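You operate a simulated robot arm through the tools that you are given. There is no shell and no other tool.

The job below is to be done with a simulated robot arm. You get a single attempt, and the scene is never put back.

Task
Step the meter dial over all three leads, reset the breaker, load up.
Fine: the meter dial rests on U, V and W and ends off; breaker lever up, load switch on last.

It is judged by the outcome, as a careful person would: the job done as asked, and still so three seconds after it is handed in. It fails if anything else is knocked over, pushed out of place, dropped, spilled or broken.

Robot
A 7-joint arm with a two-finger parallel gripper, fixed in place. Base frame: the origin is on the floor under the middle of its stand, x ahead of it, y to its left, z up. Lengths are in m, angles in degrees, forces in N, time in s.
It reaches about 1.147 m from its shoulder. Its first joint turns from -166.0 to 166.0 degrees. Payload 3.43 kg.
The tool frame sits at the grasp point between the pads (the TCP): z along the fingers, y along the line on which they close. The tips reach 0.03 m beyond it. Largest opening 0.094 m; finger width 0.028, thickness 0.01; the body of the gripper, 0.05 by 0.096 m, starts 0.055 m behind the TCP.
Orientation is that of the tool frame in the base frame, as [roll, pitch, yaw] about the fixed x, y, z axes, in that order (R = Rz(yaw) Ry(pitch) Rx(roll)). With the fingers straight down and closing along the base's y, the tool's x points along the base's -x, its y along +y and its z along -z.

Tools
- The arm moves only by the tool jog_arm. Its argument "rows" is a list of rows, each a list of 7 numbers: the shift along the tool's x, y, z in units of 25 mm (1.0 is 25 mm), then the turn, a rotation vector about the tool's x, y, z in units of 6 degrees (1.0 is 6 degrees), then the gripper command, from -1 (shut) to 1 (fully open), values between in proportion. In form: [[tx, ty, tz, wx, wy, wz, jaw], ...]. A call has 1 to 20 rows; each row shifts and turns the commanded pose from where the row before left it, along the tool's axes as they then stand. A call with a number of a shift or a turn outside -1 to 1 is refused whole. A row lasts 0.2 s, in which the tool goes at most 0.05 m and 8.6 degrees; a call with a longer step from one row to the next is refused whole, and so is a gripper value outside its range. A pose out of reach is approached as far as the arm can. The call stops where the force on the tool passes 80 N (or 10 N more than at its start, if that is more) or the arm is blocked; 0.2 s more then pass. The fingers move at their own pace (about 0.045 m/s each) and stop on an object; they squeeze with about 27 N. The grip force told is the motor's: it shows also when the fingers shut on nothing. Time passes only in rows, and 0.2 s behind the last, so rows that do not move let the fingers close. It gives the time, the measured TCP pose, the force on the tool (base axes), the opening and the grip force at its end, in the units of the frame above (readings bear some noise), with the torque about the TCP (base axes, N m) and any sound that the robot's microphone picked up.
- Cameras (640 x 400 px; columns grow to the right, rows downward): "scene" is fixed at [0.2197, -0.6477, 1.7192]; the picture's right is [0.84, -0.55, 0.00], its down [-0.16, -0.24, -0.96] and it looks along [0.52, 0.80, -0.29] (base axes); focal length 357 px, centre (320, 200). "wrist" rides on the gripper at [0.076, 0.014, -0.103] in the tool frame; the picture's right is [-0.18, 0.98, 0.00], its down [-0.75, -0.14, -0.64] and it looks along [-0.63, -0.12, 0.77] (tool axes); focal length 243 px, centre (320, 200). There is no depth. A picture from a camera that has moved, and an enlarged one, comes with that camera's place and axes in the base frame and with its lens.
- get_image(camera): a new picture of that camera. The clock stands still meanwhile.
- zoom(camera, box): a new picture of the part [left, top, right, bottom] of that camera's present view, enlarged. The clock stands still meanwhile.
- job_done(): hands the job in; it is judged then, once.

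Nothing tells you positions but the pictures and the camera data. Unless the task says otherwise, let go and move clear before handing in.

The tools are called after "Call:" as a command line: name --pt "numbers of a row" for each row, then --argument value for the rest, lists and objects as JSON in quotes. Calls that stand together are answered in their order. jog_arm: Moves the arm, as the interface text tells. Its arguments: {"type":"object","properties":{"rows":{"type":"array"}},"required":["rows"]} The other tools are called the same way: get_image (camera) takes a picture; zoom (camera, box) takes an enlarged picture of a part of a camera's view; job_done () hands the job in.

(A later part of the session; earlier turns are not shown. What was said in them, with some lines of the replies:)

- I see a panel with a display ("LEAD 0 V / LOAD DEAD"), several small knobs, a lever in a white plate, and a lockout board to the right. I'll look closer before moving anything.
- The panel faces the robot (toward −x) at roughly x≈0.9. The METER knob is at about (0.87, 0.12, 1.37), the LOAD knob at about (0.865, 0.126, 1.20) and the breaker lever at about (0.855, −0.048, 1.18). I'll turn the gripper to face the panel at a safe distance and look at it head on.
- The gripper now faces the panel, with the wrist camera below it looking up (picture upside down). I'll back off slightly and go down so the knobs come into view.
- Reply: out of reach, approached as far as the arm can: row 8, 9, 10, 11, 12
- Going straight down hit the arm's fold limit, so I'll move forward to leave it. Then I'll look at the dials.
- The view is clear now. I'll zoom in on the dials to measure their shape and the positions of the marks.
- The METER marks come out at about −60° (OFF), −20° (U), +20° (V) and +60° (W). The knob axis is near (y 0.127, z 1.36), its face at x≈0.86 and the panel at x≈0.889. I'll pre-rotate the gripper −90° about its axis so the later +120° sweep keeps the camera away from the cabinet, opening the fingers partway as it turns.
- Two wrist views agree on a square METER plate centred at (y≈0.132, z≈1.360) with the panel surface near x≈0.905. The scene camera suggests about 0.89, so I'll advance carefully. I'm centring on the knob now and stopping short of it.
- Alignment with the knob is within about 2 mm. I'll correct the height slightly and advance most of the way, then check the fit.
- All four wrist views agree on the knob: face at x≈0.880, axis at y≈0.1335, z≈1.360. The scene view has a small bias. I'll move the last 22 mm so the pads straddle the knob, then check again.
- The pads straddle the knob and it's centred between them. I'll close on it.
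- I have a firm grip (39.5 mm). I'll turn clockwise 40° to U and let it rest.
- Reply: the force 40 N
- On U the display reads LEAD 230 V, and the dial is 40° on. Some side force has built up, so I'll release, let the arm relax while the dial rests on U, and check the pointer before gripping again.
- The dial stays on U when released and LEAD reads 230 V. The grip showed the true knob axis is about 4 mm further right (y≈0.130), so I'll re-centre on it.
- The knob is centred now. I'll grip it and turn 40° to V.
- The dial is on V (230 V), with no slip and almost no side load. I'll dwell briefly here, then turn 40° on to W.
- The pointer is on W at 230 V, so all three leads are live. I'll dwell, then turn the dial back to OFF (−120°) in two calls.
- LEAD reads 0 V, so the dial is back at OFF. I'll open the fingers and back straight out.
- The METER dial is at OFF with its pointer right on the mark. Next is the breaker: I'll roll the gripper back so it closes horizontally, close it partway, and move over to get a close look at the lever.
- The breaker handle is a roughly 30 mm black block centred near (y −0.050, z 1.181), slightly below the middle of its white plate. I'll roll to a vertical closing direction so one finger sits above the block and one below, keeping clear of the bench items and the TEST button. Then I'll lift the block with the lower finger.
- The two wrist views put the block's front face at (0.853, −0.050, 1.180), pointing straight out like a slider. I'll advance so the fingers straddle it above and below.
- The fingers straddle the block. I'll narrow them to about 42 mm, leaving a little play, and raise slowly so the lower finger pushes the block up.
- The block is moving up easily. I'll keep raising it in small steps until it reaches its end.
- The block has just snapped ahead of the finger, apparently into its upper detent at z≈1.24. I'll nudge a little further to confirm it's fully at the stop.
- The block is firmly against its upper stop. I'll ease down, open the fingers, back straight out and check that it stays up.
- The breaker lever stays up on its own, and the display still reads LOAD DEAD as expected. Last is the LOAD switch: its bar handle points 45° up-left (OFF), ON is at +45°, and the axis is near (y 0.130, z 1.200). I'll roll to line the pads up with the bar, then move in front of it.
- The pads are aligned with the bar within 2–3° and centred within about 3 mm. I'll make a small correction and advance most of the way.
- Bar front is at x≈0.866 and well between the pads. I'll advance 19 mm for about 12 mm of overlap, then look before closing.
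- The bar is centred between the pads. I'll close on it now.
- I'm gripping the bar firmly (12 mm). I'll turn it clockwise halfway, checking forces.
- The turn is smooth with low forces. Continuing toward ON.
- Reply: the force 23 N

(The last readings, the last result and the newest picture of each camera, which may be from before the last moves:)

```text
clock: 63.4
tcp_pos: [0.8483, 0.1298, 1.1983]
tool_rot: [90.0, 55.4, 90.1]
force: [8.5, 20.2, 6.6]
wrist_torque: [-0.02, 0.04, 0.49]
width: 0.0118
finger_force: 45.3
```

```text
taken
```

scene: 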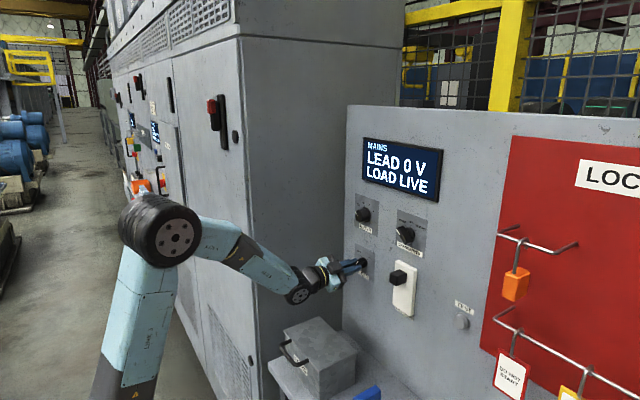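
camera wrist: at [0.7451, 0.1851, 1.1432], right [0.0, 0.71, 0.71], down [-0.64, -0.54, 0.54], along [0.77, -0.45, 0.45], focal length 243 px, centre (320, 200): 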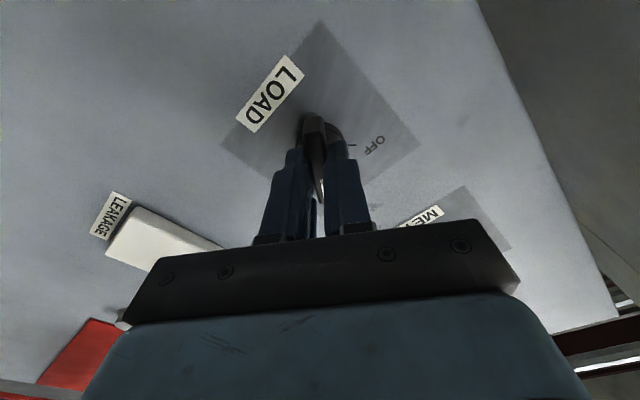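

The display now says LOAD LIVE. The tool has turned about 80°, so I'll go a few more degrees to seat the pointer on the ON mark.

Call:
jog_arm --pt "0 0 0 0 0 0.5 -1" --pt "0 0 0 0 0 0.5 -1" --pt "0 0 0 0 0 0 -1"

Call:
zoom --camera "wrist" --box '[220, 70, 420, 220]'

Call:
zoom --camera "scene" --box '[330, 230, 400, 290]'

```text
clock: 64.2
tcp_pos: [0.8489, 0.1307, 1.1985]
tool_rot: [89.9, 49.6, 90.1]
force: [6.8, 26.3, 6.7]
wrist_torque: [0.04, -0.28, 0.45]
width: 0.012
finger_force: 44.8
```

```text
2.67 times, centred on (320, 145) of wrist
camera zoom: at [0.7451, 0.1907, 1.1493], right [0.0, 0.63, 0.78], down [-0.64, -0.6, 0.48], along [0.77, -0.5, 0.4], focal length 647 px, centre (320, 347)
```

zoom: 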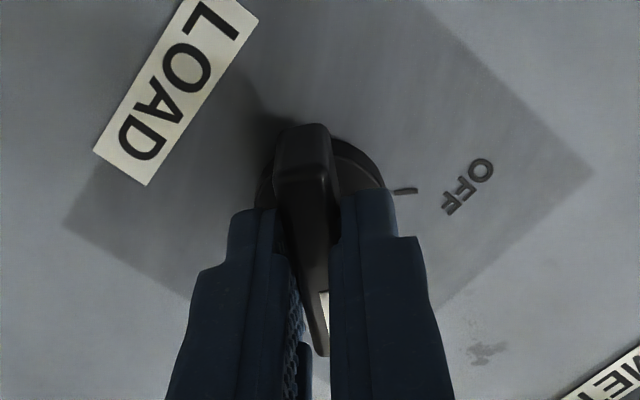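

```text
6.67 times, centred on (365, 260) of scene
camera zoom: at [0.2197, -0.6477, 1.7192], right [0.84, -0.55, 0.0], down [-0.16, -0.24, -0.96], along [0.52, 0.8, -0.29], focal length 2378 px, centre (20, -200)
```

zoom: 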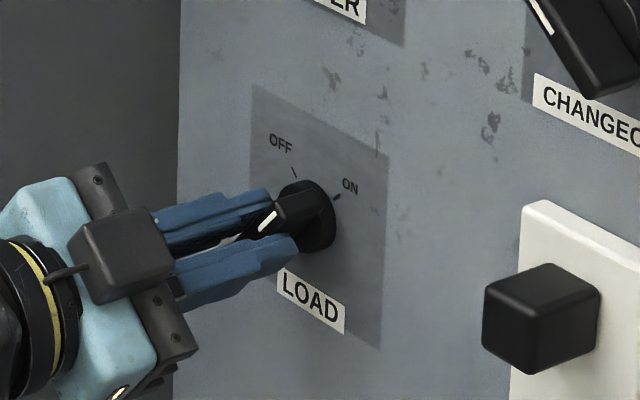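

Call:
jog_arm --pt "0.03 0.08 0 0 0 0 -1" --pt "0 0 0 0 0 0.2 -1" --pt "0 0 0 0 0 0 -1"

```text
clock: 65.0
tcp_pos: [0.8491, 0.1297, 1.1988]
tool_rot: [90.0, 48.3, 90.0]
force: [1.2, 14.0, 2.0]
wrist_torque: [0.04, 0.52, 0.96]
width: 0.012
finger_force: 44.8
```

The side load is mostly relieved. I'll release and back off to check where the pointer settles.

Call:
jog_arm --pt "0 0 0 0 0 0 0.3" --pt "0 0 0 0 0 0 0.3" --pt "0 0 0 0 0 0 0.3" --pt "0 0 0 0 0 0 0.3" --pt "0 0 -0.6 0 0 0 0.3" --pt "0 0 -0.8 0 0 0 0.3" --pt "0 0 -0.8 0 0 0 0.3" --pt "0 0 -0.8 0 0 0 0.3"

Call:
get_image --camera "wrist"

Call:
zoom --camera "scene" --box '[335, 235, 395, 285]'

Call:
get_image --camera "scene"

```text
clock: 66.8
tcp_pos: [0.7736, 0.1296, 1.1991]
tool_rot: [90.1, 48.4, 89.9]
force: [-0.6, -0.9, -0.3]
wrist_torque: [0.02, -0.02, 0.04]
width: 0.0609
finger_force: 0.0
```

```text
taken
camera wrist: at [0.6706, 0.1913, 1.1508], right [0.0, 0.61, 0.79], down [-0.64, -0.61, 0.47], along [0.77, -0.51, 0.39], focal length 243 px, centre (320, 200)
```

wrist: 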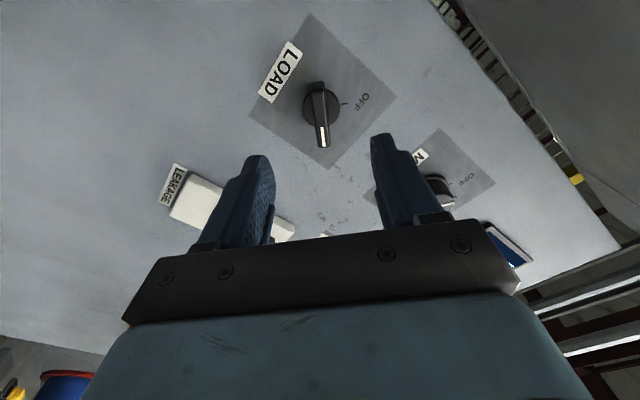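

```text
8.00 times, centred on (365, 260) of scene
camera zoom: at [0.2197, -0.6477, 1.7192], right [0.84, -0.55, 0.0], down [-0.16, -0.24, -0.96], along [0.52, 0.8, -0.29], focal length 2853 px, centre (-40, -280)
```

zoom: 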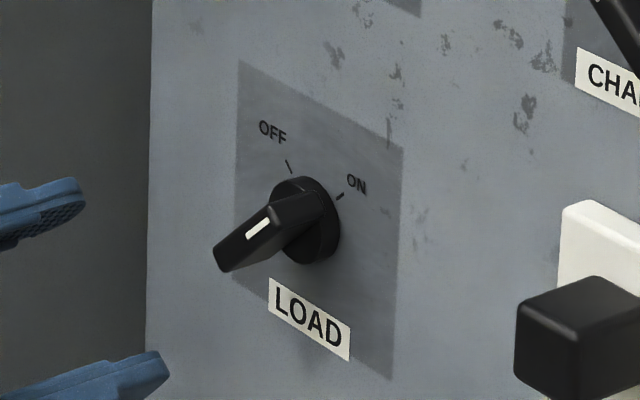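

```text
taken
```

scene: 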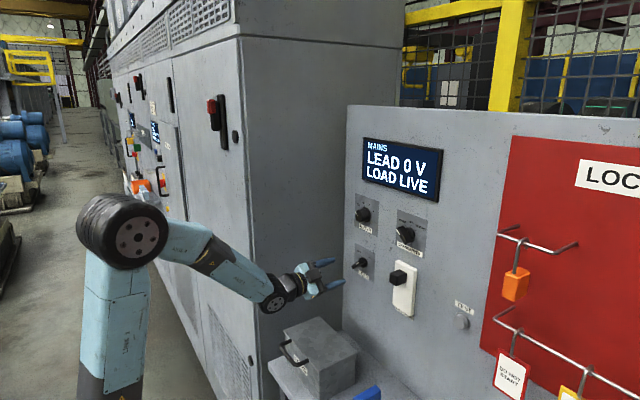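

Call:
zoom --camera "wrist" --box '[240, 10, 400, 170]'

Call:
zoom --camera "scene" --box '[335, 130, 455, 320]'

```text
2.50 times, centred on (320, 90) of wrist
camera zoom: at [0.6706, 0.1913, 1.1508], right [0.0, 0.61, 0.79], down [-0.64, -0.61, 0.47], along [0.77, -0.51, 0.39], focal length 606 px, centre (320, 475)
```

zoom: 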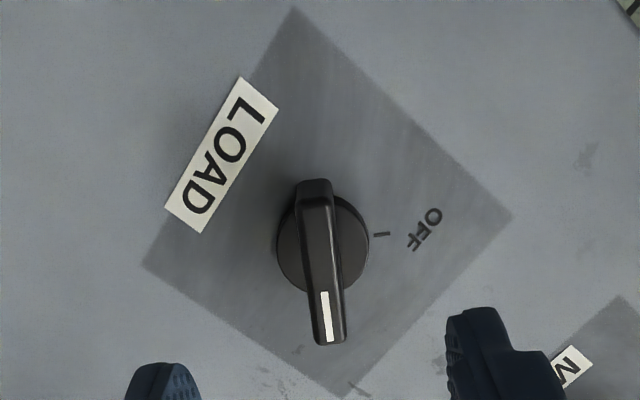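

```text
2.11 times, centred on (395, 225) of scene
camera zoom: at [0.2197, -0.6477, 1.7192], right [0.84, -0.55, 0.0], down [-0.16, -0.24, -0.96], along [0.52, 0.8, -0.29], focal length 751 px, centre (162, 147)
```

zoom: 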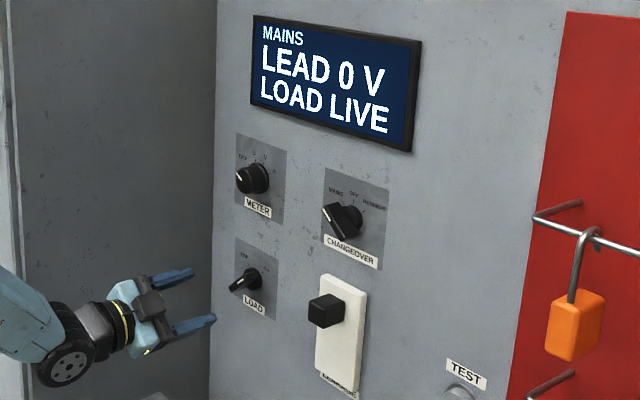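

The LOAD pointer is on the ON mark, the display reads LOAD LIVE, the breaker is up and METER is at OFF. I'll retreat well clear, wait a few seconds, and check that everything holds.

Call:
jog_arm --pt "0 0 -0.8 0 0 0 0.3" --pt "0 0 -0.8 0 0 0 0.3" --pt "0 0 -0.8 0 0 0 0.3" --pt "0 0 0 0 0 0 0.3" --pt "0 0 0 0 0 0 0.3" --pt "0 0 0 0 0 0 0.3" --pt "0 0 0 0 0 0 0.3" --pt "0 0 0 0 0 0 0.3" --pt "0 0 0 0 0 0 0.3" --pt "0 0 0 0 0 0 0.3" --pt "0 0 0 0 0 0 0.3" --pt "0 0 0 0 0 0 0.3" --pt "0 0 0 0 0 0 0.3" --pt "0 0 0 0 0 0 0.3" --pt "0 0 0 0 0 0 0.3"

Call:
get_image --camera "scene"

Call:
zoom --camera "scene" --box '[335, 130, 455, 320]'

Call:
zoom --camera "scene" --box '[340, 185, 440, 285]'

```text
clock: 70.0
tcp_pos: [0.7127, 0.1311, 1.1998]
tool_rot: [90.0, 48.2, 90.0]
force: [0.0, -0.3, -0.6]
wrist_torque: [0.01, 0.0, -0.01]
width: 0.061
finger_force: 0.1
```

```text
taken
```

scene: 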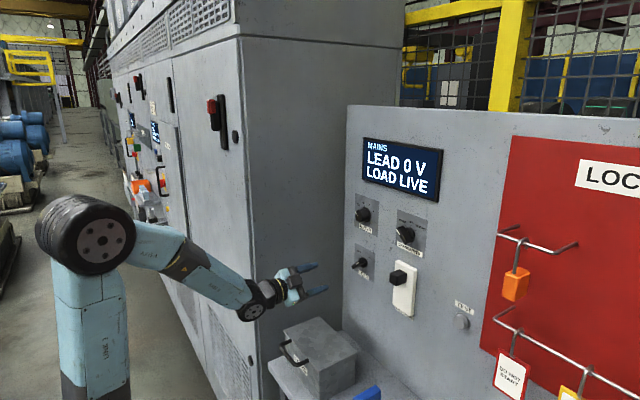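

```text
2.11 times, centred on (395, 225) of scene
camera zoom: at [0.2197, -0.6477, 1.7192], right [0.84, -0.55, 0.0], down [-0.16, -0.24, -0.96], along [0.52, 0.8, -0.29], focal length 751 px, centre (162, 147)
```

zoom: 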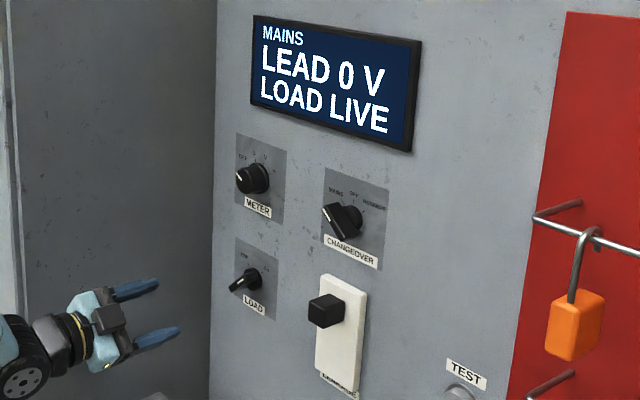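

```text
4.00 times, centred on (390, 235) of scene
camera zoom: at [0.2197, -0.6477, 1.7192], right [0.84, -0.55, 0.0], down [-0.16, -0.24, -0.96], along [0.52, 0.8, -0.29], focal length 1426 px, centre (40, 60)
```

zoom: 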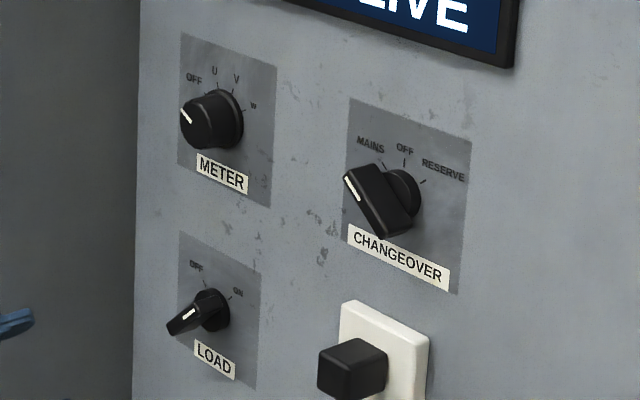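

Everything held for over three seconds: METER at OFF, breaker lever up, LOAD at ON, display showing LOAD LIVE, and CHANGEOVER still on MAINS. Nothing else has moved and the gripper is open and clear, so I'm handing the job in.

Call:
job_done

```text
The job is handed in.
```

The job is done and handed in. I don't have the judge's result yet.

- **Meter dial:** it rested on U, V and W in turn, and each lead read 230 V. I then turned it back to OFF, where the display read 0 V.
- **Breaker:** I pushed the lever up until it clicked into its upper stop, and it stayed there on its own.
- **Load switch:** I turned it to ON last, and the display changed from LOAD DEAD to LOAD LIVE.

I backed the gripper clear and watched for about three seconds before handing in. Nothing changed, and nothing else looked moved or knocked.
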